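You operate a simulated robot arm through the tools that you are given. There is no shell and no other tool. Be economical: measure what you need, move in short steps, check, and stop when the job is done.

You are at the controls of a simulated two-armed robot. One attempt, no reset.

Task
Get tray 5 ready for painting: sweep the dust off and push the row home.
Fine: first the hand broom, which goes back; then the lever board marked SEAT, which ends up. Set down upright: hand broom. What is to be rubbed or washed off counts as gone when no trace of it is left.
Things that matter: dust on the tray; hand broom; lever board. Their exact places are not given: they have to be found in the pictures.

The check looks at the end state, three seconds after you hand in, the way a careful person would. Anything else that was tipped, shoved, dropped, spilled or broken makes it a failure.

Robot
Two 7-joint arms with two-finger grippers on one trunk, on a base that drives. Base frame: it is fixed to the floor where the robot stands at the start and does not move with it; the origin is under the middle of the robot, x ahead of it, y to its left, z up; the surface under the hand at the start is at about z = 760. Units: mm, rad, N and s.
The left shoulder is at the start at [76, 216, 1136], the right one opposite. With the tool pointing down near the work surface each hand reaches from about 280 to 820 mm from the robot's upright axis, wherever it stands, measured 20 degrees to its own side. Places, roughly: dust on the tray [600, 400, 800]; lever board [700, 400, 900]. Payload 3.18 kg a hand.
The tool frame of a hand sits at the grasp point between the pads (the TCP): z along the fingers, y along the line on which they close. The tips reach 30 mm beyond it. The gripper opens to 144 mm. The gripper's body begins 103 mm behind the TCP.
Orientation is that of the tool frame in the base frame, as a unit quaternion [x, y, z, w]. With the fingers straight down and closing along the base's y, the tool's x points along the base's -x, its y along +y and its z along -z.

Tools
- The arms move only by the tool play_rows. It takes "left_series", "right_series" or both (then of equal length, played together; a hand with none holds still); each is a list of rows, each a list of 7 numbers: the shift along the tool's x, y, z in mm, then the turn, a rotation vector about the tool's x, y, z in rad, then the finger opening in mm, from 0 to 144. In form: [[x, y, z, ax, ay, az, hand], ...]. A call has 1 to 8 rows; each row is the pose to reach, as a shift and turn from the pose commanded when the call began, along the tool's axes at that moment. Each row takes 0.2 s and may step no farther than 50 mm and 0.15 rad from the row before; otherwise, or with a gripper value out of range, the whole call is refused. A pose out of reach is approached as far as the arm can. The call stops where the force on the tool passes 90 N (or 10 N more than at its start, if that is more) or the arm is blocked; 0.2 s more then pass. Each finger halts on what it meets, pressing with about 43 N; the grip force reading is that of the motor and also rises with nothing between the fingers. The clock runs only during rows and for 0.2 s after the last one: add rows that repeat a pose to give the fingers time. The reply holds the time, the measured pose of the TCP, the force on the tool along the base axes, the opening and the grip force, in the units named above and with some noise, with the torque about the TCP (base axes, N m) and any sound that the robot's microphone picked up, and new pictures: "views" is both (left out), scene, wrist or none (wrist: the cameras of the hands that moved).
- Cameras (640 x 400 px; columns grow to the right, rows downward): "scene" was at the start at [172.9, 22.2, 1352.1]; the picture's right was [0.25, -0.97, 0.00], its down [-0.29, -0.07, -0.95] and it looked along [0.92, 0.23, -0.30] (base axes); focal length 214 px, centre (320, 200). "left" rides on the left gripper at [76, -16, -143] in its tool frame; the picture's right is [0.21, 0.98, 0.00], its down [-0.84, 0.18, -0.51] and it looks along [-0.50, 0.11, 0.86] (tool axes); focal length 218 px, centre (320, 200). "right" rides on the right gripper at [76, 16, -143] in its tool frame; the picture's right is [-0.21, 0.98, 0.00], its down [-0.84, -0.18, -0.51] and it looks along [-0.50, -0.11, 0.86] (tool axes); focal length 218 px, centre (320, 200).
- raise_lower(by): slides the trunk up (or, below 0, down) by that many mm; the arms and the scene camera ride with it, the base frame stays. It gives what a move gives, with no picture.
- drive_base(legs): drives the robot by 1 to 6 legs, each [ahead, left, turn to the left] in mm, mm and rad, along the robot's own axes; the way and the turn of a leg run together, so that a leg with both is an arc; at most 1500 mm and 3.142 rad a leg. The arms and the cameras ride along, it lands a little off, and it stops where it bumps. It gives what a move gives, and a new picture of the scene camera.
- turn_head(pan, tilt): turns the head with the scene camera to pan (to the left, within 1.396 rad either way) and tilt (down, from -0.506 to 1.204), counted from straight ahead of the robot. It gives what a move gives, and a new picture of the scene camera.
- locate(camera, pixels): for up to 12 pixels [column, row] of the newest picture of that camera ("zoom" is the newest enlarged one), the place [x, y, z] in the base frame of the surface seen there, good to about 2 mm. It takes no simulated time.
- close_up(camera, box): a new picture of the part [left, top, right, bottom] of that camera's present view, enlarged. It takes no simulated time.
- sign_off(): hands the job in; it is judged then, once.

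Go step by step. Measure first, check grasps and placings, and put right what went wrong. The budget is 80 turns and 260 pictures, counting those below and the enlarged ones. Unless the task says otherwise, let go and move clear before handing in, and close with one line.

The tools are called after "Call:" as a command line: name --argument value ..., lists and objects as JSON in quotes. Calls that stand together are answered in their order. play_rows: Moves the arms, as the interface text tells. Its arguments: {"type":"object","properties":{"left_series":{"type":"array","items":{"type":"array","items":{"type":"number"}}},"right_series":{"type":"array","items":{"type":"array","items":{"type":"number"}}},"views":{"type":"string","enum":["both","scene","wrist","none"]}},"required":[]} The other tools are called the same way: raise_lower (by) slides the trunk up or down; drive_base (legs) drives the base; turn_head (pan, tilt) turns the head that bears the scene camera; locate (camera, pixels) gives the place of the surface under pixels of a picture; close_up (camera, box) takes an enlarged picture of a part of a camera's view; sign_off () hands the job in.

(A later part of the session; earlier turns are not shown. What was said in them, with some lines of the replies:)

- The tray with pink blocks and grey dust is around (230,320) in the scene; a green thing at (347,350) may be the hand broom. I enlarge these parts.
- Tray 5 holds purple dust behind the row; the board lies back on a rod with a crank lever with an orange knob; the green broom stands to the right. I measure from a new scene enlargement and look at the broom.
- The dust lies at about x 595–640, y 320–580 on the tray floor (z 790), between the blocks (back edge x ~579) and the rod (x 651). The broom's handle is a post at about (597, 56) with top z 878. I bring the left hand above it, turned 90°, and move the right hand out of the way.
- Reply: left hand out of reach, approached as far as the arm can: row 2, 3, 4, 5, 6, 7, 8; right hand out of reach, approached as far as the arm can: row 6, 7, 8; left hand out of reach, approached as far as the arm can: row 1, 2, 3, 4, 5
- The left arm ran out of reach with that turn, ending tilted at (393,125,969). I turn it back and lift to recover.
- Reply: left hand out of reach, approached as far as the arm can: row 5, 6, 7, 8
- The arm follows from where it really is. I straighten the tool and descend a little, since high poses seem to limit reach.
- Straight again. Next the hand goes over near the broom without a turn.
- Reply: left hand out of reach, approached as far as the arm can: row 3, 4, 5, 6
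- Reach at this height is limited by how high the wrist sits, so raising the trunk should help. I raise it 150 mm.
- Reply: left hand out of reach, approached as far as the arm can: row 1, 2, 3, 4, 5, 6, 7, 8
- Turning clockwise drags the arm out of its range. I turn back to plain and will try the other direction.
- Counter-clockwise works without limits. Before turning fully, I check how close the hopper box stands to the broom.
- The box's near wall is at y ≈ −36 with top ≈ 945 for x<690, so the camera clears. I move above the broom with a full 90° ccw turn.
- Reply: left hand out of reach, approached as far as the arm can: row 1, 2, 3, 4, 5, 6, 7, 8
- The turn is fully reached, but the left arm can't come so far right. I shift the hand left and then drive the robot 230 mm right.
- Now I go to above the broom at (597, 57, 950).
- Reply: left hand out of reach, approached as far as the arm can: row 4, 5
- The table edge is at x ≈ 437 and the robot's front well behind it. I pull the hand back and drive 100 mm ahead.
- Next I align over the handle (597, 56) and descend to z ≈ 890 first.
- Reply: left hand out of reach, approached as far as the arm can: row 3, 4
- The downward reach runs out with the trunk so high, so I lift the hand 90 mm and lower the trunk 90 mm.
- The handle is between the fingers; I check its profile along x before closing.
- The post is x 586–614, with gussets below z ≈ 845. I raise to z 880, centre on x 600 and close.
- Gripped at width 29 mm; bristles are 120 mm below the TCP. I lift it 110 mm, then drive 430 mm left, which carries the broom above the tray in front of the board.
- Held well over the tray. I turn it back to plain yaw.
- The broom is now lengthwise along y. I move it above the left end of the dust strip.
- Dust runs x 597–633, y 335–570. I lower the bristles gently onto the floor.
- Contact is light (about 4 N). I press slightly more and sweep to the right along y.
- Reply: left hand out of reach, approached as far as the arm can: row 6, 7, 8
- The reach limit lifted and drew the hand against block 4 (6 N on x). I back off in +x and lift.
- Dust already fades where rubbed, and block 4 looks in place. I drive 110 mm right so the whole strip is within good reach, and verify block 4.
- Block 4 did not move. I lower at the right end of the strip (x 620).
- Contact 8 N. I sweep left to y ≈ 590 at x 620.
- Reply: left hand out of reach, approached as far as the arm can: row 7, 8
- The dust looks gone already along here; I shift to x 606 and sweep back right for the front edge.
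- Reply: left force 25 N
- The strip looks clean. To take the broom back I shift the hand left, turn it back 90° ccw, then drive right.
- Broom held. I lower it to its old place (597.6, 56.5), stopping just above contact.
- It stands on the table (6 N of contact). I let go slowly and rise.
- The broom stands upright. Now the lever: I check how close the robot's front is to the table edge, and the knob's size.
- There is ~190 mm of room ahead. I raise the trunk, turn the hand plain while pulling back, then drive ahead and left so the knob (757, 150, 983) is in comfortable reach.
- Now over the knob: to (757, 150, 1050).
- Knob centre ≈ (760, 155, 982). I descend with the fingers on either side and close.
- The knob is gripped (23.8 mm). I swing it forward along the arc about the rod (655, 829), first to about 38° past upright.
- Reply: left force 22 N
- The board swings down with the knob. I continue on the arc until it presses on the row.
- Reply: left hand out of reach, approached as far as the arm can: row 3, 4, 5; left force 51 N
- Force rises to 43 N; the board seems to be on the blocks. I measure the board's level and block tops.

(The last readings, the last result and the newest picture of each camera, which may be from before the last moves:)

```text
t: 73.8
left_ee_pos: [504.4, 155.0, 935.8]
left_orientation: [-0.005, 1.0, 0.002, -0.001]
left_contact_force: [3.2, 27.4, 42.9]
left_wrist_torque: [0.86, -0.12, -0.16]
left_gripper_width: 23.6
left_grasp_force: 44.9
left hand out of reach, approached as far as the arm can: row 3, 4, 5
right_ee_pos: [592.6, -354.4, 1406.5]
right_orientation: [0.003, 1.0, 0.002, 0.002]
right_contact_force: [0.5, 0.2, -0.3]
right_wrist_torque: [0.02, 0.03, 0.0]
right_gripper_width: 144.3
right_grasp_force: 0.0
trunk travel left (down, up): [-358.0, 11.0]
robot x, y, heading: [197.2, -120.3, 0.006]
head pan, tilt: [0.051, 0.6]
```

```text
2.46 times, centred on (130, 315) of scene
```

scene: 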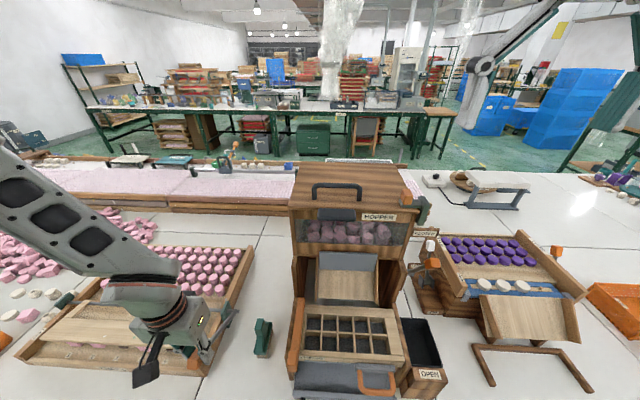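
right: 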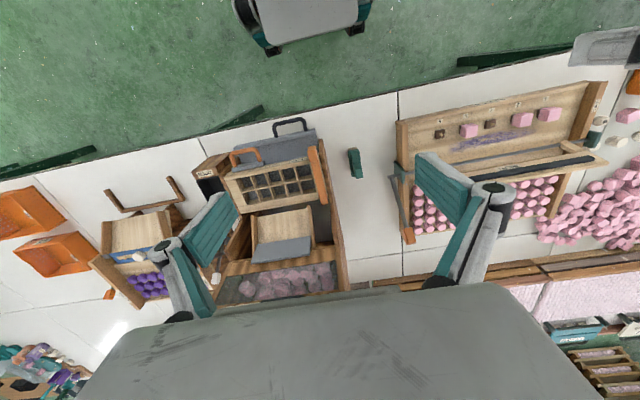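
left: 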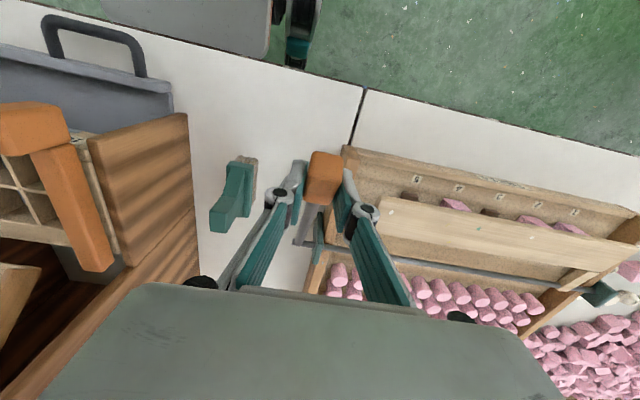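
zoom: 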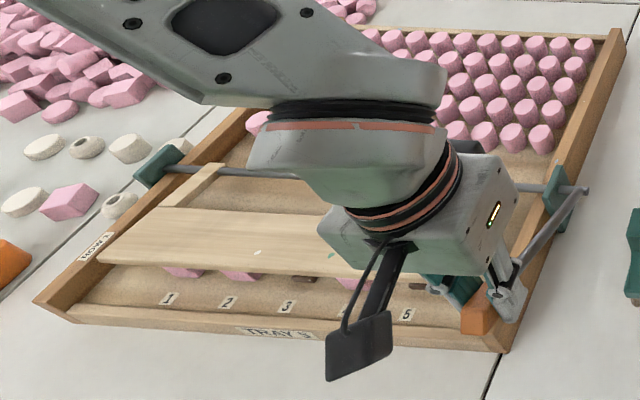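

The board still tilts up ~7° at its front edge, so the blocks aren't home yet, and the arm ran out of reach at this posture. I release the knob, rise, lower the trunk and back the base a little.

Call:
play_rows --left_series '[[0, 0, 0, 0, 0, 0, 40], [0, 0, 0, 0, 0, 0, 60], [0, 0, -30, 0, 0, 0, 70], [0, 0, -70, 0, 0, 0, 70], [0, 0, -110, 0, 0, 0, 70]]'

Call:
raise_lower --by -80

Call:
drive_base --legs '[[-80, 0, 0]]'

```text
t: 75.0
left_ee_pos: [519.8, 152.7, 1044.9]
left_orientation: [-0.001, 1.0, 0.001, -0.004]
left_contact_force: [0.0, 0.2, 0.5]
left_wrist_torque: [-0.04, -0.03, -0.01]
left_gripper_width: 69.9
left_grasp_force: 0.1
left hand out of reach, approached as far as the arm can: row 3, 4, 5
right_ee_pos: [593.3, -354.8, 1405.0]
right_orientation: [0.003, 1.0, 0.003, 0.002]
right_contact_force: [-0.3, 0.8, 0.9]
right_wrist_torque: [-0.01, -0.03, 0.01]
right_gripper_width: 144.1
right_grasp_force: 0.0
trunk travel left (down, up): [-358.0, 11.0]
robot x, y, heading: [197.0, -125.5, 0.006]
head pan, tilt: [0.051, 0.6]
```

scene: 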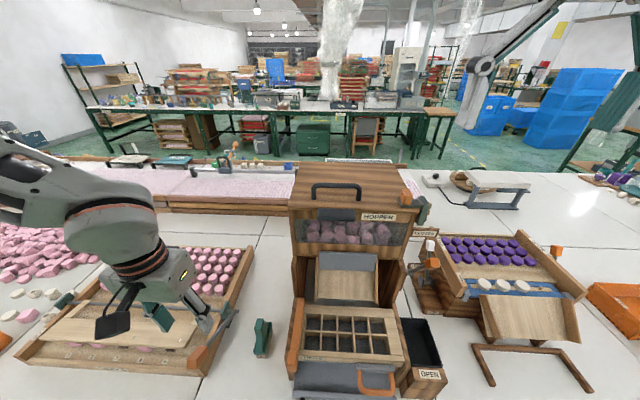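
left: 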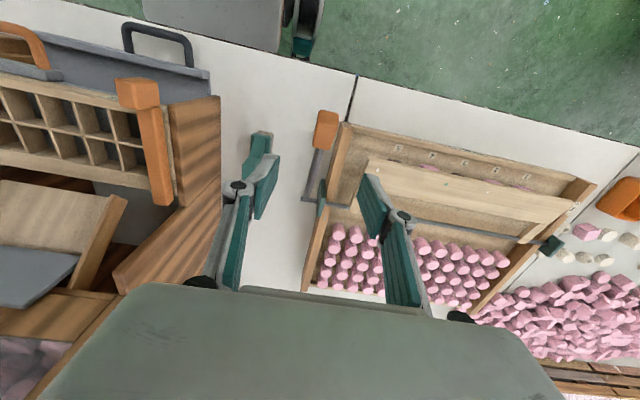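

```text
t: 76.2
left_ee_pos: [521.2, 153.4, 957.7]
left_orientation: [-0.003, 1.0, 0.0, -0.017]
left_contact_force: [0.4, -0.2, 0.1]
left_wrist_torque: [-0.02, -0.04, 0.04]
left_gripper_width: 69.8
left_grasp_force: 0.1
right_ee_pos: [593.4, -355.9, 1326.1]
right_orientation: [0.002, 1.0, 0.004, 0.0]
right_contact_force: [-0.1, -0.4, 0.9]
right_wrist_torque: [0.02, -0.05, 0.03]
right_gripper_width: 143.8
right_grasp_force: 0.0
trunk travel left (down, up): [-278.0, 91.0]
robot x, y, heading: [196.1, -122.1, 0.007]
head pan, tilt: [0.051, 0.6]
```

```text
t: 77.2
left_ee_pos: [441.5, 152.7, 957.4]
left_orientation: [-0.003, 1.0, 0.001, -0.016]
left_contact_force: [-0.6, 0.3, -0.7]
left_wrist_torque: [-0.01, -0.03, -0.02]
left_gripper_width: 69.6
left_grasp_force: 0.1
right_ee_pos: [515.4, -355.2, 1324.9]
right_orientation: [0.002, 1.0, 0.004, 0.0]
right_contact_force: [-0.2, -0.3, 1.1]
right_wrist_torque: [0.02, -0.06, -0.01]
right_gripper_width: 143.9
right_grasp_force: 0.1
trunk travel left (down, up): [-278.0, 91.0]
robot x, y, heading: [114.8, -125.5, 0.003]
head pan, tilt: [0.051, 0.6]
```

scene: 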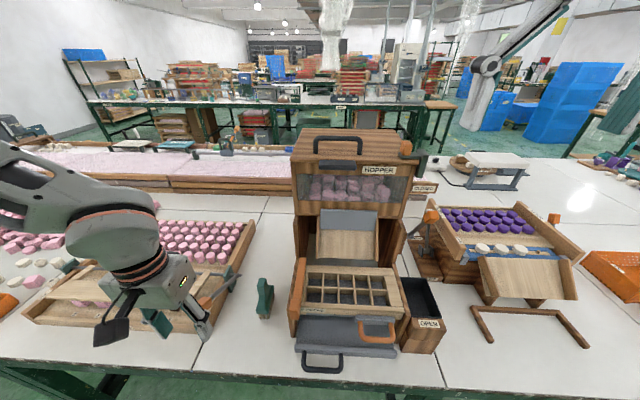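

Call:
play_rows --left_series '[[0, 0, -30, 0, 0, 0, 70], [-20, 0, -50, 0, 0, 0, 70]]'

```text
t: 77.8
left_ee_pos: [463.5, 152.7, 1006.1]
left_orientation: [-0.001, 1.0, 0.001, -0.018]
left_contact_force: [0.9, -0.6, 0.0]
left_wrist_torque: [-0.02, 0.01, 0.01]
left_gripper_width: 69.8
left_grasp_force: 0.0
right_ee_pos: [518.2, -355.6, 1326.1]
right_orientation: [0.001, 1.0, 0.004, 0.001]
right_contact_force: [0.2, -1.0, -0.5]
right_wrist_torque: [-0.02, 0.03, 0.01]
right_gripper_width: 143.9
right_grasp_force: 0.1
trunk travel left (down, up): [-278.0, 91.0]
robot x, y, heading: [119.9, -123.5, 0.001]
head pan, tilt: [0.051, 0.6]
```

scene: 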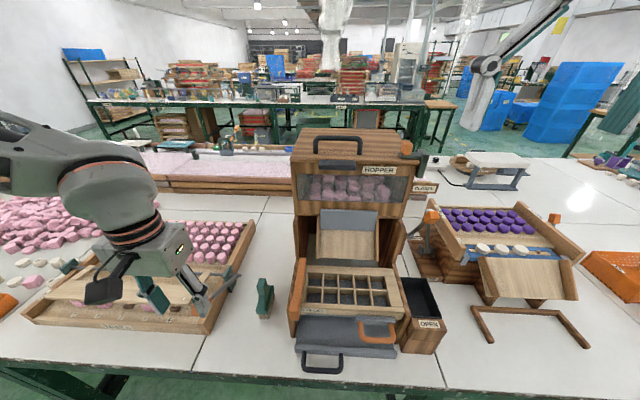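
left: 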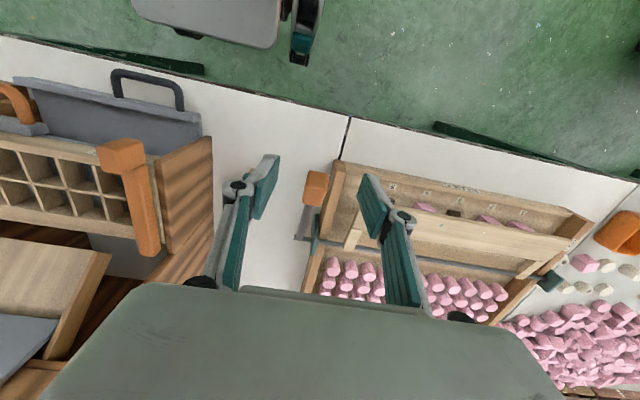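

Call:
locate --camera "left" --pixels '[[315, 173], [318, 190], [306, 190], [324, 190], [312, 200], [300, 235], [470, 232], [440, 250], [420, 206], [490, 218], [524, 224]]'

Call:
close_up --camera "left" --box '[280, 140, 600, 340]'

```text
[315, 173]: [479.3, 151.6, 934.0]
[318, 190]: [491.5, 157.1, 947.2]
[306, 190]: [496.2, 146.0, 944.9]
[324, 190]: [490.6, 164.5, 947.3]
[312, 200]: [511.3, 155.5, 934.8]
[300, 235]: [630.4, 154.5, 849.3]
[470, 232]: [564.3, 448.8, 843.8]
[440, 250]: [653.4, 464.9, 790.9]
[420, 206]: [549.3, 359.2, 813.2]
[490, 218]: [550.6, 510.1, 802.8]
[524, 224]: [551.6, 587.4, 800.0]
```

```text
2.00 times, centred on (440, 240) of left
```

zoom: 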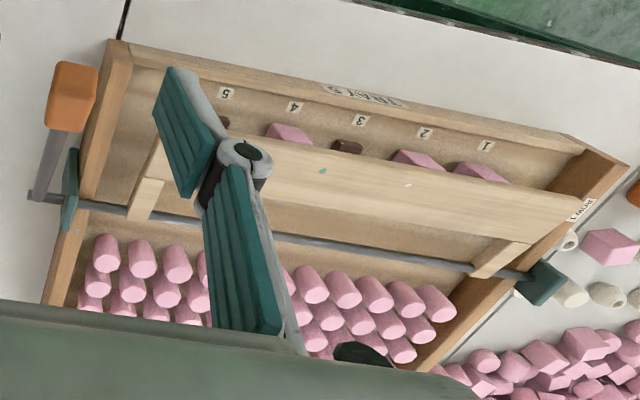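

I regrip the knob at about (497, 155, 932).

Call:
play_rows --left_series '[[-33, 2, 0, 0, -0.036, 0, 70], [-33, 2, 40, 0, -0.036, 0, 70], [-33, 2, 74, 0, -0.036, 0, 70], [-33, 2, 74, 0, -0.036, 0, 30], [-33, 2, 74, 0, -0.036, 0, 10], [-33, 2, 74, 0, -0.036, 0, 10]]' --views "wrist"

```text
t: 79.2
left_ee_pos: [493.2, 155.5, 930.5]
left_orientation: [-0.003, 1.0, 0.001, 0.0]
left_contact_force: [3.7, 11.7, -2.4]
left_wrist_torque: [0.32, -0.24, 0.16]
left_gripper_width: 22.8
left_grasp_force: 45.7
right_ee_pos: [517.4, -352.8, 1325.9]
right_orientation: [0.001, 1.0, 0.003, 0.0]
right_contact_force: [0.2, -0.9, 0.1]
right_wrist_torque: [0.01, -0.02, -0.02]
right_gripper_width: 144.1
right_grasp_force: 0.0
trunk travel left (down, up): [-278.0, 91.0]
robot x, y, heading: [119.4, -126.0, 0.001]
head pan, tilt: [0.051, 0.6]
```

left: 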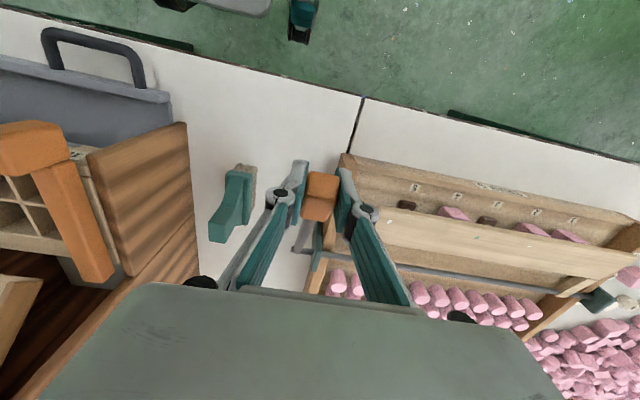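

Gripped. I press on down the arc in small steps.

Call:
play_rows --left_series '[[2, 1, 4, 0, 0, 0, 10], [5, 1, 9, 0, 0, 0, 10], [7, 1, 13, 0, 0, 0, 10], [10, 1, 18, 0, 0, 0, 10], [10, 1, 18, 0, 0, 0, 10]]' --views "wrist"

Call:
close_up --camera "left" --box '[320, 110, 640, 310]'

Call:
locate --camera "zoom" --pixels '[[130, 220], [140, 260], [330, 250], [340, 290], [500, 280], [500, 320]]'

```text
t: 80.4
left_ee_pos: [487.8, 155.2, 915.2]
left_orientation: [-0.003, 1.0, -0.001, 0.004]
left_contact_force: [18.1, 12.4, 35.7]
left_wrist_torque: [0.09, -0.71, 0.09]
left_gripper_width: 21.9
left_grasp_force: 45.0
right_ee_pos: [517.4, -355.5, 1325.3]
right_orientation: [0.002, 1.0, 0.004, 0.002]
right_contact_force: [0.4, -0.2, 0.0]
right_wrist_torque: [0.04, 0.01, 0.05]
right_gripper_width: 144.1
right_grasp_force: 0.1
trunk travel left (down, up): [-278.0, 91.0]
robot x, y, heading: [120.4, -124.9, 0.004]
head pan, tilt: [0.051, 0.6]
```

left: 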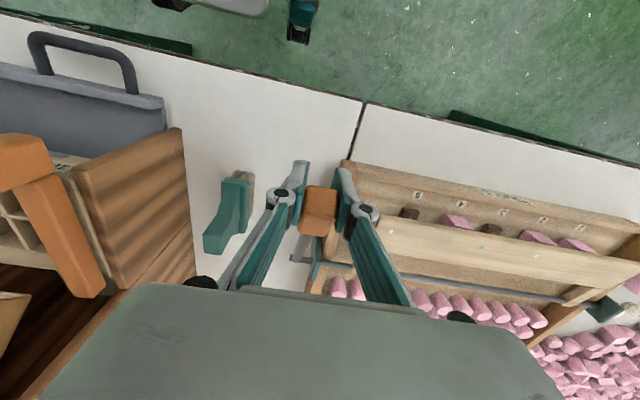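

```text
2.00 times, centred on (480, 210) of left
```

zoom: 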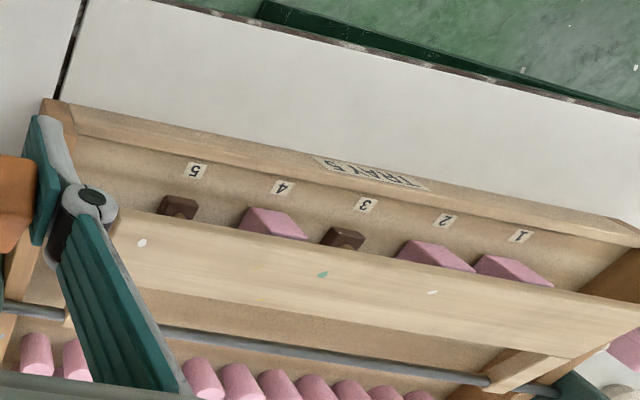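

```text
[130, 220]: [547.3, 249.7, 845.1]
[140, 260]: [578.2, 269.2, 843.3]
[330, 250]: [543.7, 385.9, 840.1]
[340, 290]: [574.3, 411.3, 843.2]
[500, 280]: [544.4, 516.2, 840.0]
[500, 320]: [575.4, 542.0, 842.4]
```

The board has come down a little further (level now). I press more and watch the force.

Call:
play_rows --left_series '[[2, 0, 4, 0, 0, 0, 10], [4, 0, 9, 0, 0, 0, 10], [6, 0, 13, 0, 0, 0, 10], [8, 0, 18, 0, 0, 0, 10], [8, 0, 18, 0, 0, 0, 10]]' --views "wrist"

Call:
close_up --camera "left" --box '[320, 110, 640, 310]'

Call:
locate --camera "zoom" --pixels '[[130, 220], [140, 260], [330, 250], [340, 290], [500, 280], [500, 320]]'

```text
t: 81.6
left_ee_pos: [472.9, 154.9, 895.2]
left_orientation: [-0.003, 1.0, 0.001, -0.002]
left_contact_force: [1.8, -7.7, -7.4]
left_wrist_torque: [0.27, 0.99, -0.06]
left_gripper_width: 23.0
left_grasp_force: 45.2
right_ee_pos: [516.4, -356.2, 1324.4]
right_orientation: [0.002, 1.0, 0.003, 0.0]
right_contact_force: [-0.1, 0.5, 0.2]
right_wrist_torque: [0.0, 0.02, -0.04]
right_gripper_width: 144.0
right_grasp_force: 0.1
trunk travel left (down, up): [-278.0, 91.0]
robot x, y, heading: [119.8, -120.6, -0.001]
head pan, tilt: [0.051, 0.6]
```

left: 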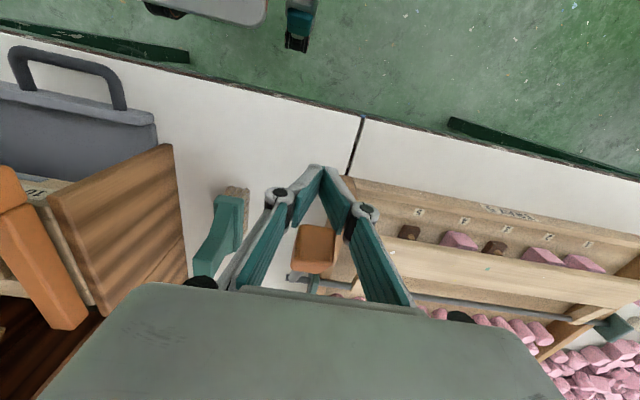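

```text
2.00 times, centred on (480, 210) of left
```

zoom: 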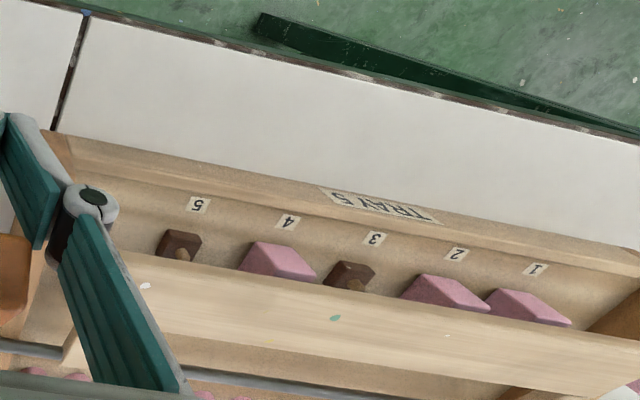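

```text
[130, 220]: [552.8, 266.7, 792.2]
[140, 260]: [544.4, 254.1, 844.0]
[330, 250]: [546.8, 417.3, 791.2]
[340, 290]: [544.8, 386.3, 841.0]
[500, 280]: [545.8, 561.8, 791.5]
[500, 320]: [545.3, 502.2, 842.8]
```

The knob slipped out of the pads, so the lever met firm resistance. I open, rise, and look at the row's state.

Call:
play_rows --left_series '[[0, 0, 0, 0, 0, 0, 50], [0, 0, 0, 0, 0, 0, 70], [0, 0, -40, 0, 0, 0, 70], [0, 0, -80, 0, 0, 0, 70], [0, 0, -115, 0, 0, 0, 70]]'

Call:
close_up --camera "left" --box '[280, 120, 600, 320]'

Call:
close_up --camera "scene" --box '[10, 240, 250, 360]'

```text
t: 82.8
left_ee_pos: [475.3, 157.4, 1011.7]
left_orientation: [-0.002, 1.0, 0.001, 0.0]
left_contact_force: [-0.1, -0.2, -0.6]
left_wrist_torque: [0.02, 0.0, -0.01]
left_gripper_width: 69.9
left_grasp_force: 0.2
right_ee_pos: [515.4, -355.6, 1326.6]
right_orientation: [0.002, 1.0, 0.003, 0.001]
right_contact_force: [-0.2, 0.0, 0.4]
right_wrist_torque: [-0.04, -0.04, 0.04]
right_gripper_width: 144.2
right_grasp_force: 0.1
trunk travel left (down, up): [-278.0, 91.0]
robot x, y, heading: [117.4, -122.9, 0.007]
head pan, tilt: [0.051, 0.6]
```

scene: 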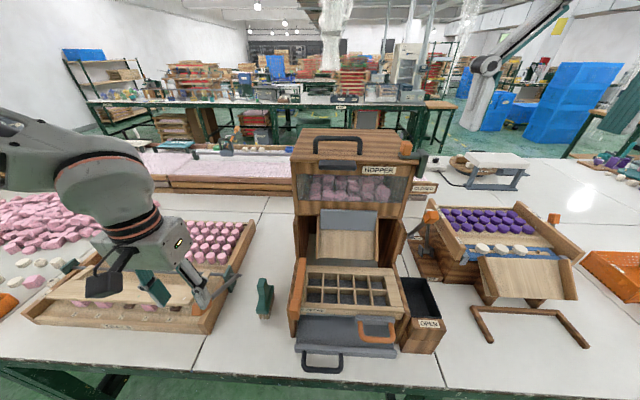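
left: 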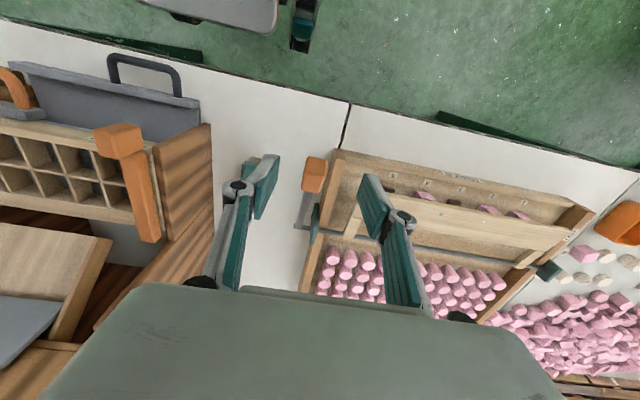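

```text
2.00 times, centred on (440, 220) of left
```

zoom: 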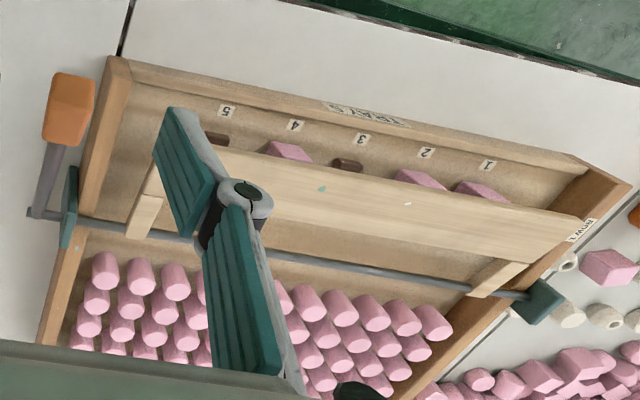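

```text
2.67 times, centred on (130, 300) of scene
```

zoom: 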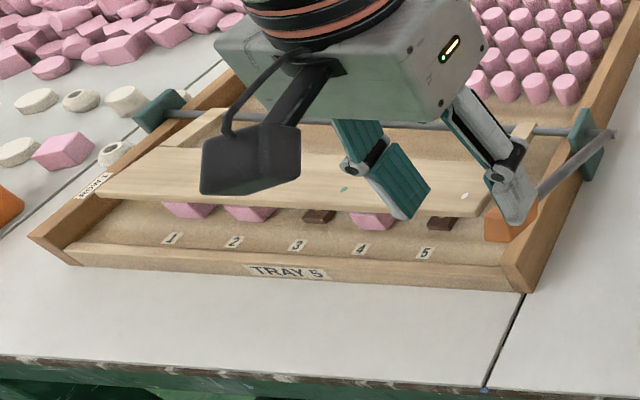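

Call:
locate --camera "left" --pixels '[[316, 160], [314, 175], [304, 175], [325, 175], [312, 188], [306, 210], [470, 222], [480, 250], [380, 205], [545, 235]]'

```text
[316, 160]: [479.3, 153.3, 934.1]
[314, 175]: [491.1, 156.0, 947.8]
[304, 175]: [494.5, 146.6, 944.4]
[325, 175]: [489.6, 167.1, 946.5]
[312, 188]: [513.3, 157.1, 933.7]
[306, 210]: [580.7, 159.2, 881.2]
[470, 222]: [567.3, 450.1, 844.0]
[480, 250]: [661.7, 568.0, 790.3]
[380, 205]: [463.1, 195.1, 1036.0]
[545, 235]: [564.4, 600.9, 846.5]
```

The lever rests where it was, so gripping alone slid. I'll press on the knob's upper face with closed fingers, perpendicular to the lever.

Call:
play_rows --left_series '[[-15, -2, 0, 0, 0, 0, 40], [-29, -2, 0, 0, 0, 0, 0], [-29, -2, 20, 0, 0, 0, 0], [-29, -2, 36, 0, 0, 0, 0], [-27, -2, 40, 0, 0, 0, 0]]' --views "wrist"

```text
t: 84.0
left_ee_pos: [503.2, 154.7, 972.5]
left_orientation: [-0.002, 1.0, 0.0, 0.004]
left_contact_force: [3.0, 2.7, 10.6]
left_wrist_torque: [0.07, 0.08, -0.05]
left_gripper_width: 5.9
left_grasp_force: 31.1
right_ee_pos: [517.4, -354.3, 1326.4]
right_orientation: [0.002, 1.0, 0.003, 0.0]
right_contact_force: [-0.5, -0.6, -0.6]
right_wrist_torque: [0.0, -0.03, 0.02]
right_gripper_width: 144.0
right_grasp_force: 0.2
trunk travel left (down, up): [-278.0, 91.0]
robot x, y, heading: [118.4, -123.7, 0.002]
head pan, tilt: [0.051, 0.6]
```

left: 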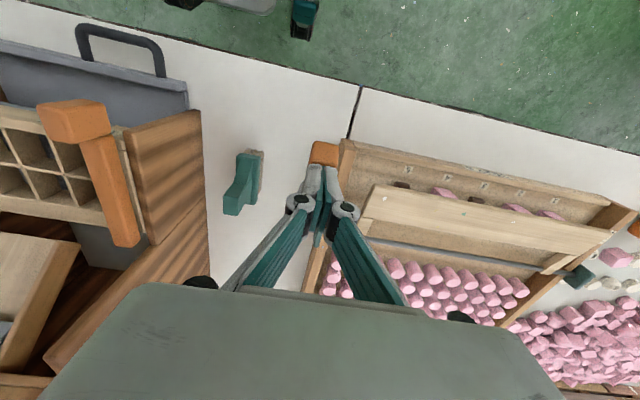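

Contact with the knob (10 N). I push along the lever's motion, in small rows under the force guard.

Call:
play_rows --left_series '[[2, 0, 4, 0, 0, 0, 0], [4, 0, 8, 0, 0, 0, 0], [6, 0, 12, 0, 0, 0, 0], [9, 0, 16, 0, 0, 0, 0], [12, 0, 20, 0, 0, 0, 0], [15, 0, 25, 0, 0, 0, 0], [18, 0, 30, 0, 0, 0, 0]]' --views "wrist"

Call:
close_up --camera "left" --box '[320, 110, 640, 310]'

Call:
locate --camera "zoom" --pixels '[[130, 190], [140, 220], [330, 220], [340, 250], [500, 240], [500, 270]]'

```text
t: 84.7
left_ee_pos: [506.7, 153.7, 968.4]
left_orientation: [0.0, 1.0, 0.0, 0.014]
left_contact_force: [2.8, -0.1, 32.0]
left_wrist_torque: [0.02, 0.42, -0.05]
left_gripper_width: 5.8
left_grasp_force: 30.6
right_ee_pos: [517.1, -356.0, 1325.7]
right_orientation: [0.001, 1.0, 0.003, 0.0]
right_contact_force: [0.1, 0.3, -0.1]
right_wrist_torque: [-0.03, 0.06, 0.0]
right_gripper_width: 144.2
right_grasp_force: 0.1
trunk travel left (down, up): [-278.0, 91.0]
robot x, y, heading: [119.7, -123.9, 0.0]
head pan, tilt: [0.051, 0.6]
stopped in row 3 (left hand): the force on the tool passed its limit at 98 N (the readings are from after the stop); the commanded pose is now the measured one
```

left: 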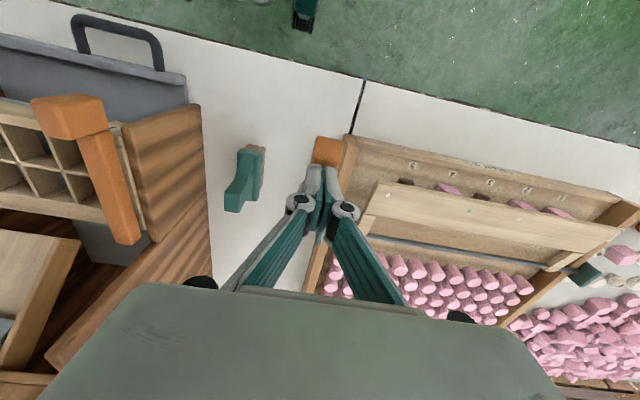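

```text
2.00 times, centred on (480, 210) of left
```

zoom: 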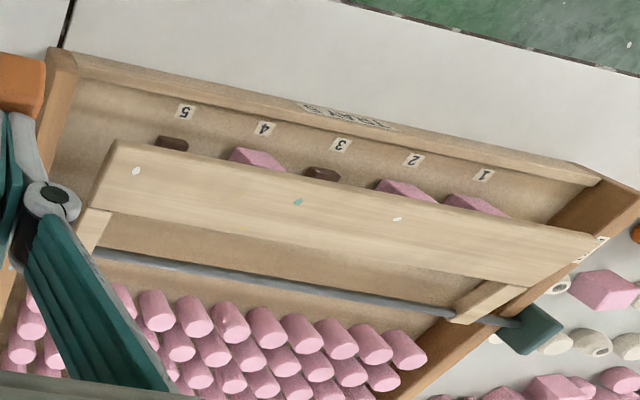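

```text
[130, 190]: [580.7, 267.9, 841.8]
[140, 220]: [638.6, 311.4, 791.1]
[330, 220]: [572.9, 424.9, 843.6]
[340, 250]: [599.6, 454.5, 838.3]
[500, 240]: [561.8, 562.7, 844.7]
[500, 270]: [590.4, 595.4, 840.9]
```

At 98 N the lever does not budge: the row is against its stop. Now to bring the board up again: I lift off, raise the trunk and drive ahead for reach over the whole arc, then inspect.

Call:
play_rows --left_series '[[0, 0, -10, 0, 0, 0, 0], [10, 0, -20, 0, 0, 0, 30], [20, 0, -30, 0, 0, 0, 70]]' --views "none"

Call:
raise_lower --by 70

Call:
drive_base --legs '[[70, 0, 0]]'

```text
t: 85.5
left_ee_pos: [481.6, 157.6, 996.1]
left_orientation: [-0.003, 1.0, 0.001, 0.01]
left_contact_force: [0.0, 0.8, 0.3]
left_wrist_torque: [0.01, -0.01, 0.02]
left_gripper_width: 70.3
left_grasp_force: 0.0
right_ee_pos: [516.7, -355.2, 1325.8]
right_orientation: [0.001, 1.0, 0.003, 0.001]
right_contact_force: [0.1, 1.0, -0.1]
right_wrist_torque: [-0.02, -0.02, 0.0]
right_gripper_width: 143.9
right_grasp_force: 0.1
trunk travel left (down, up): [-278.0, 91.0]
robot x, y, heading: [118.1, -124.0, -0.002]
head pan, tilt: [0.051, 0.6]
```

```text
t: 86.6
left_ee_pos: [485.3, 153.9, 1065.5]
left_orientation: [-0.001, 1.0, 0.001, 0.01]
left_contact_force: [0.9, -1.4, 0.2]
left_wrist_torque: [-0.01, 0.02, -0.05]
left_gripper_width: 70.1
left_grasp_force: 0.1
right_ee_pos: [516.1, -354.7, 1395.9]
right_orientation: [0.001, 1.0, 0.004, 0.0]
right_contact_force: [-0.1, -0.2, -1.1]
right_wrist_torque: [0.0, 0.0, 0.02]
right_gripper_width: 144.2
right_grasp_force: 0.0
trunk travel left (down, up): [-348.0, 21.0]
robot x, y, heading: [115.4, -127.6, 0.003]
head pan, tilt: [0.051, 0.6]
```

```text
t: 87.6
left_ee_pos: [555.0, 156.7, 1065.1]
left_orientation: [-0.004, 1.0, 0.0, 0.01]
left_contact_force: [-0.4, 1.1, -0.5]
left_wrist_torque: [0.0, 0.03, -0.01]
left_gripper_width: 70.2
left_grasp_force: 0.1
right_ee_pos: [588.8, -354.4, 1395.1]
right_orientation: [0.001, 1.0, 0.003, 0.0]
right_contact_force: [1.3, -0.2, 0.9]
right_wrist_torque: [-0.01, 0.1, -0.03]
right_gripper_width: 144.0
right_grasp_force: 0.0
trunk travel left (down, up): [-348.0, 21.0]
robot x, y, heading: [187.9, -125.9, 0.009]
head pan, tilt: [0.051, 0.6]
```

scene: 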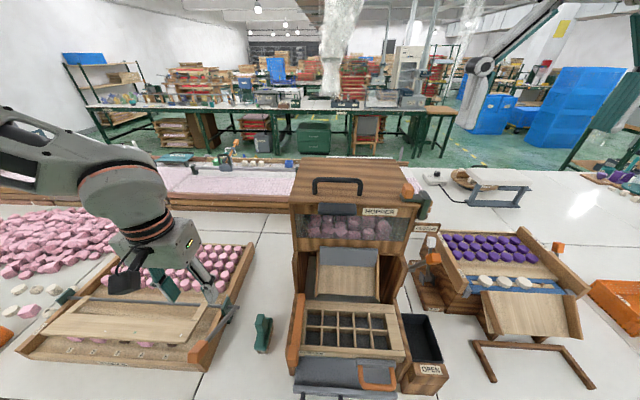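

Call:
play_rows --left_series '[[28, 0, 25, 0, 0.02, 0, 70], [56, -1, 50, 0, 0.02, 0, 70], [56, -1, 90, 0, 0.02, 0, 70], [56, -1, 128, 0, 0.02, 0, 70], [56, -1, 128, 0, 0.02, 0, 30], [56, -1, 128, 0, 0.02, 0, 10], [56, -1, 128, 0, 0.02, 0, 10]]' --views "wrist"

```text
t: 89.2
left_ee_pos: [503.4, 154.6, 937.9]
left_orientation: [-0.004, 1.0, 0.001, 0.0]
left_contact_force: [2.0, 4.0, -3.7]
left_wrist_torque: [0.17, 0.15, -0.2]
left_gripper_width: 23.9
left_grasp_force: 44.5
left hand out of reach, approached as far as the arm can: row 2, 3
right_ee_pos: [588.8, -353.2, 1395.6]
right_orientation: [0.0, 1.0, 0.004, 0.0]
right_contact_force: [-0.2, -0.7, -0.1]
right_wrist_torque: [0.01, 0.01, -0.02]
right_gripper_width: 144.0
right_grasp_force: 0.1
trunk travel left (down, up): [-348.0, 21.0]
robot x, y, heading: [187.0, -123.8, 0.003]
head pan, tilt: [0.051, 0.6]
```

left: 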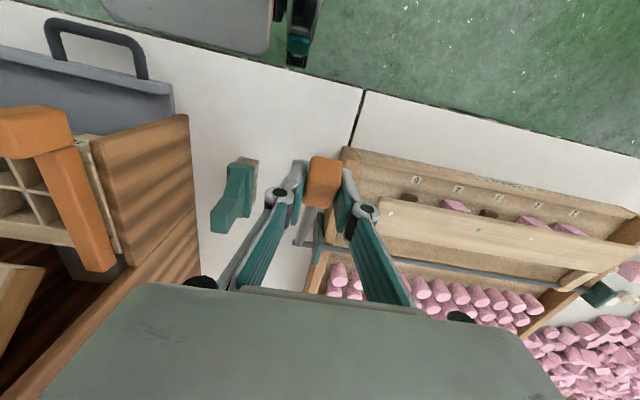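

Gripped again. I swing the lever back along the arc to its start.

Call:
play_rows --left_series '[[-24, 0, -27.5, 0, 0, 0, 10], [-55.4, 0, -51, 0, 0, 0, 10], [-90.8, 0, -67.5, 0, 0, 0, 10], [-128.8, 0, -76.3, 0, 0, 0, 10], [-167.9, 0, -77, 0, 0, 0, 10], [-206, 0, -69.5, 0, 0, 0, 10], [-236.4, 0, -57.4, 0, 0, 0, 10], [-255, 0, -46, 0, 0, 0, 10]]'

Call:
close_up --camera "scene" --box '[0, 230, 280, 390]'

```text
t: 91.0
left_ee_pos: [751.8, 155.8, 985.3]
left_orientation: [-0.003, 1.0, 0.0, -0.001]
left_contact_force: [-11.3, -7.2, 3.7]
left_wrist_torque: [-0.23, 1.5, -0.13]
left_gripper_width: 23.7
left_grasp_force: 45.1
right_ee_pos: [585.7, -354.6, 1396.1]
right_orientation: [0.001, 1.0, 0.003, 0.001]
right_contact_force: [-0.1, 0.7, 0.4]
right_wrist_torque: [0.01, 0.01, 0.0]
right_gripper_width: 143.8
right_grasp_force: 0.0
trunk travel left (down, up): [-348.0, 21.0]
robot x, y, heading: [190.2, -121.8, 0.008]
head pan, tilt: [0.051, 0.6]
```

scene: 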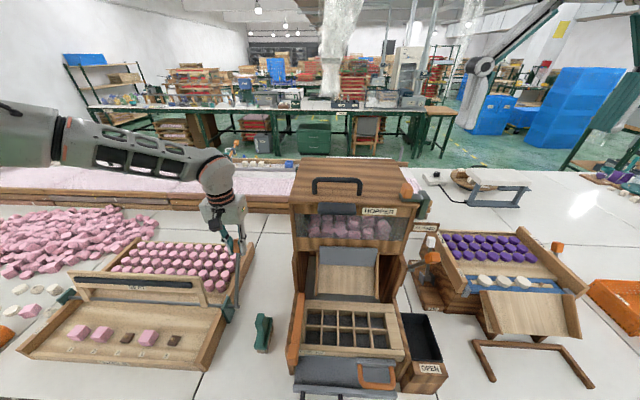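
left: 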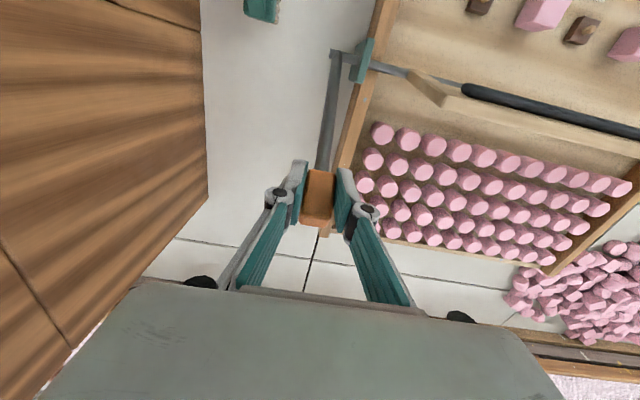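

```text
2.29 times, centred on (140, 310) of scene
```

zoom: 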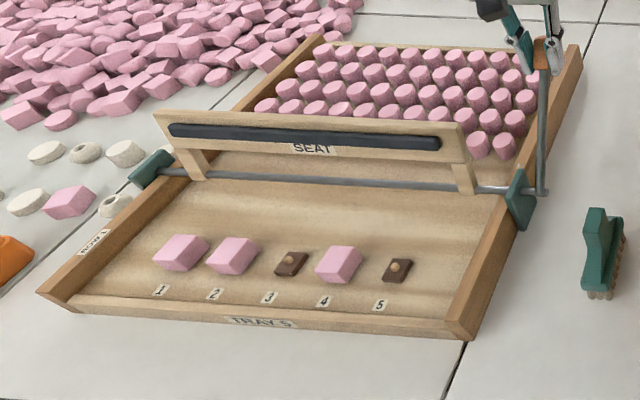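

The board is up, and the sockets under the blocks are now covered. I measure the block tops and finish the last few mm of the lever, then release.

Call:
locate --camera "zoom" --pixels '[[182, 245], [235, 247], [340, 255], [165, 270], [218, 272], [322, 282], [440, 130], [165, 118], [300, 210], [400, 215]]'

Call:
play_rows --left_series '[[-3, 0, 1.5, 0, 0, 0, 10], [-7, 0, 4, 0, 0, 0, 10], [-7, 0, 4, 0, 0, 0, 10]]' --views "none"

```text
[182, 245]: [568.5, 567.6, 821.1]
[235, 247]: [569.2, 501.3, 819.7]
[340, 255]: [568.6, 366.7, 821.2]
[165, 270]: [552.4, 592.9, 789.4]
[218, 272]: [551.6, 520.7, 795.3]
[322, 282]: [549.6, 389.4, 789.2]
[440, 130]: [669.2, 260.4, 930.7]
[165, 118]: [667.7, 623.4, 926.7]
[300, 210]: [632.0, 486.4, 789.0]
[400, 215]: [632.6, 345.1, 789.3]
```

```text
t: 91.8
left_ee_pos: [760.0, 154.9, 982.3]
left_orientation: [-0.004, 1.0, 0.0, 0.001]
left_contact_force: [-14.3, -8.3, 9.0]
left_wrist_torque: [-0.21, 1.53, 0.06]
left_gripper_width: 23.7
left_grasp_force: 44.8
right_ee_pos: [583.7, -355.3, 1395.6]
right_orientation: [0.001, 1.0, 0.005, 0.002]
right_contact_force: [0.3, 0.3, -0.1]
right_wrist_torque: [0.07, -0.03, -0.02]
right_gripper_width: 144.2
right_grasp_force: 0.1
trunk travel left (down, up): [-348.0, 21.0]
robot x, y, heading: [190.8, -119.3, 0.008]
head pan, tilt: [0.051, 0.6]
```

All three block tops dropped evenly from 830 to ~821: home. I release the knob and rise clear.

Call:
play_rows --left_series '[[0, 0, 0, 0, 0, 0, 40], [0, 0, 0, 0, 0, 0, 80], [0, 0, -35, 0, 0, 0, 80], [0, 0, -75, 0, 0, 0, 80], [40, 0, -85, 0, 0, 0, 80], [85, 0, -90, 0, 0, 0, 80], [130, 0, -90, 0, 0, 0, 80]]'

Call:
drive_base --legs '[[-120, 0, 0]]'

Call:
close_up --camera "scene" --box '[0, 200, 280, 370]'

Call:
close_up --camera "left" --box '[200, 80, 600, 330]'

```text
t: 93.4
left_ee_pos: [626.7, 155.5, 1068.0]
left_orientation: [-0.003, 1.0, 0.0, 0.001]
left_contact_force: [-0.5, -0.3, -1.4]
left_wrist_torque: [-0.03, 0.0, -0.04]
left_gripper_width: 80.0
left_grasp_force: 0.0
right_ee_pos: [585.4, -353.7, 1394.7]
right_orientation: [0.0, 1.0, 0.003, 0.001]
right_contact_force: [-0.3, -0.3, 0.4]
right_wrist_torque: [0.03, -0.04, 0.03]
right_gripper_width: 144.1
right_grasp_force: 0.1
trunk travel left (down, up): [-348.0, 21.0]
robot x, y, heading: [192.0, -122.5, 0.005]
head pan, tilt: [0.051, 0.6]
```

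scene: 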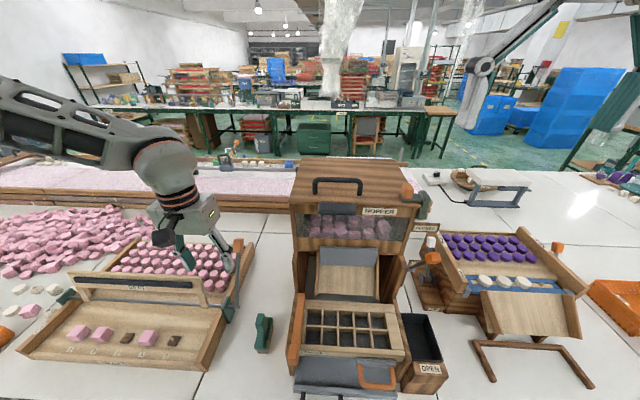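
left: 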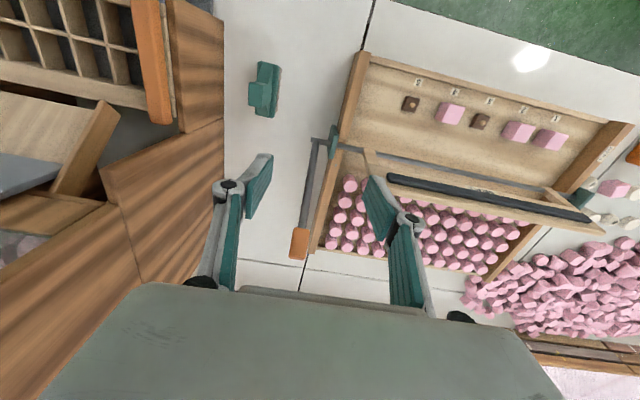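

```text
t: 94.7
left_ee_pos: [504.4, 154.5, 1068.0]
left_orientation: [-0.005, 1.0, 0.0, 0.0]
left_contact_force: [0.1, -0.2, 0.0]
left_wrist_torque: [0.0, -0.04, 0.03]
left_gripper_width: 79.9
left_grasp_force: 0.0
right_ee_pos: [463.5, -353.8, 1395.3]
right_orientation: [0.0, 1.0, 0.004, 0.001]
right_contact_force: [-0.1, 0.2, 0.2]
right_wrist_torque: [-0.03, -0.05, 0.02]
right_gripper_width: 143.7
right_grasp_force: 0.1
trunk travel left (down, up): [-348.0, 21.0]
robot x, y, heading: [62.8, -124.5, 0.003]
head pan, tilt: [0.051, 0.6]
```

scene: 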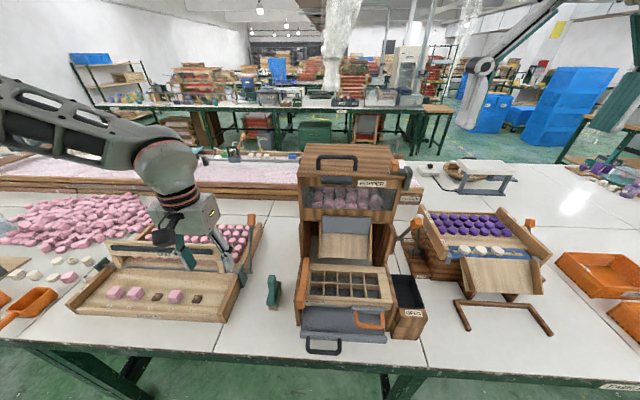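

```text
2.29 times, centred on (140, 285) of scene
```

zoom: 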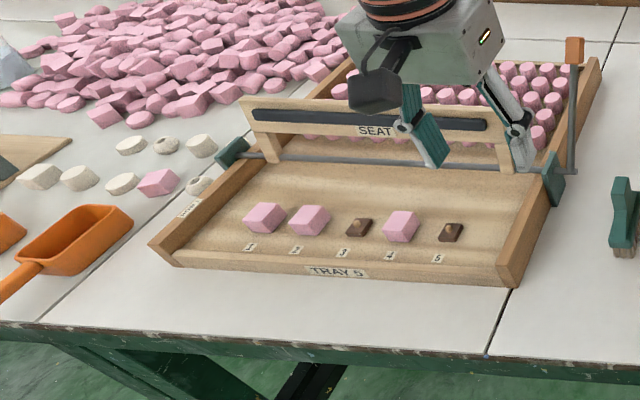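

```text
1.60 times, centred on (400, 205) of left
```

zoom: 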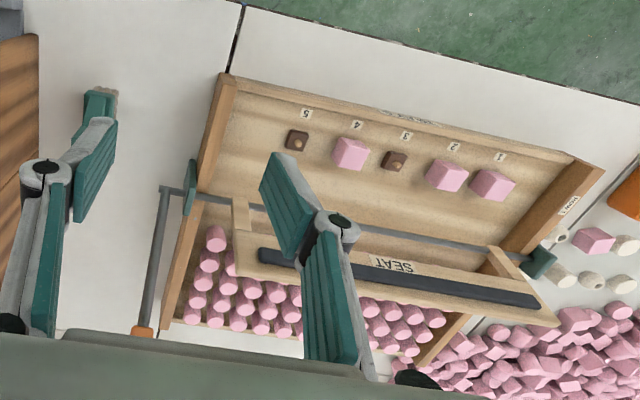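

All in place. A last tight look at the strip for dust traces.

Call:
close_up --camera "left" --box '[350, 140, 540, 250]'

Call:
close_up --camera "scene" --box '[90, 255, 250, 325]'

Call:
close_up --camera "scene" --box '[230, 250, 310, 310]'

```text
3.37 times, centred on (445, 195) of left
```

zoom: 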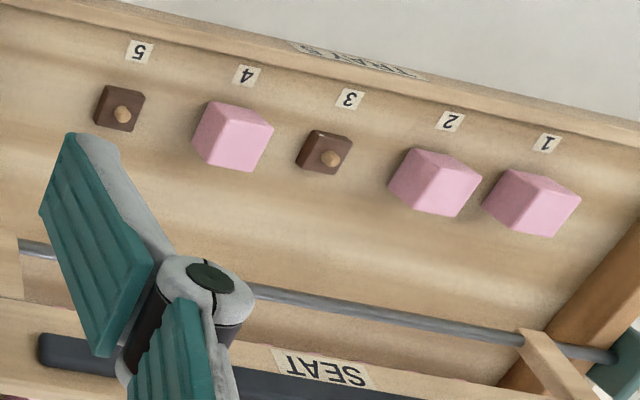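

```text
4.00 times, centred on (170, 290) of scene
```

zoom: 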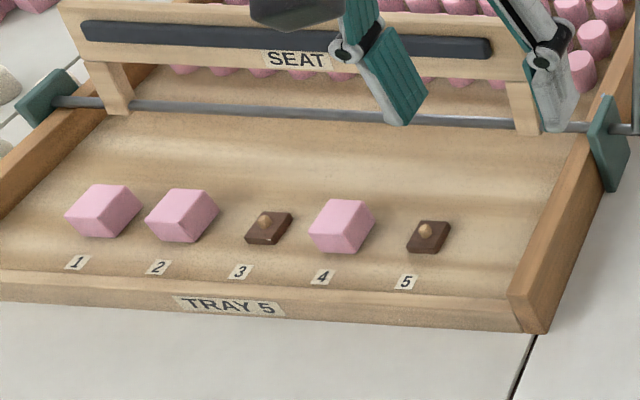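

```text
6.67 times, centred on (270, 280) of scene
```

zoom: 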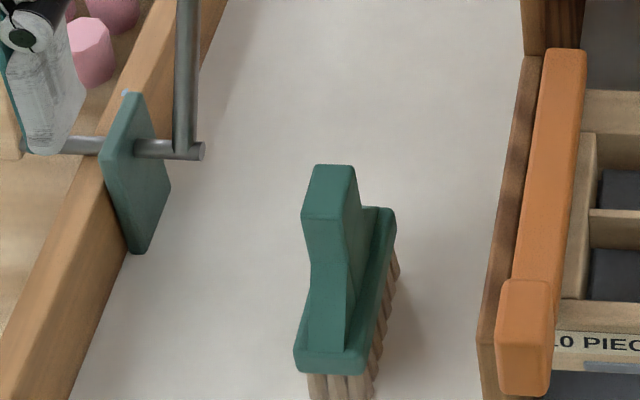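

No purple is left on the tray, the three blocks are home, the SEAT board is up, the broom stands upright in its place, and both hands are clear. I hand in.

Call:
sign_off

```text
The job is handed in.
```

Tray 5 is swept with no dust left, the row is pushed home (all three block tops dropped evenly, about 9 mm), the SEAT board is back up, and the hand broom stands upright in its place.
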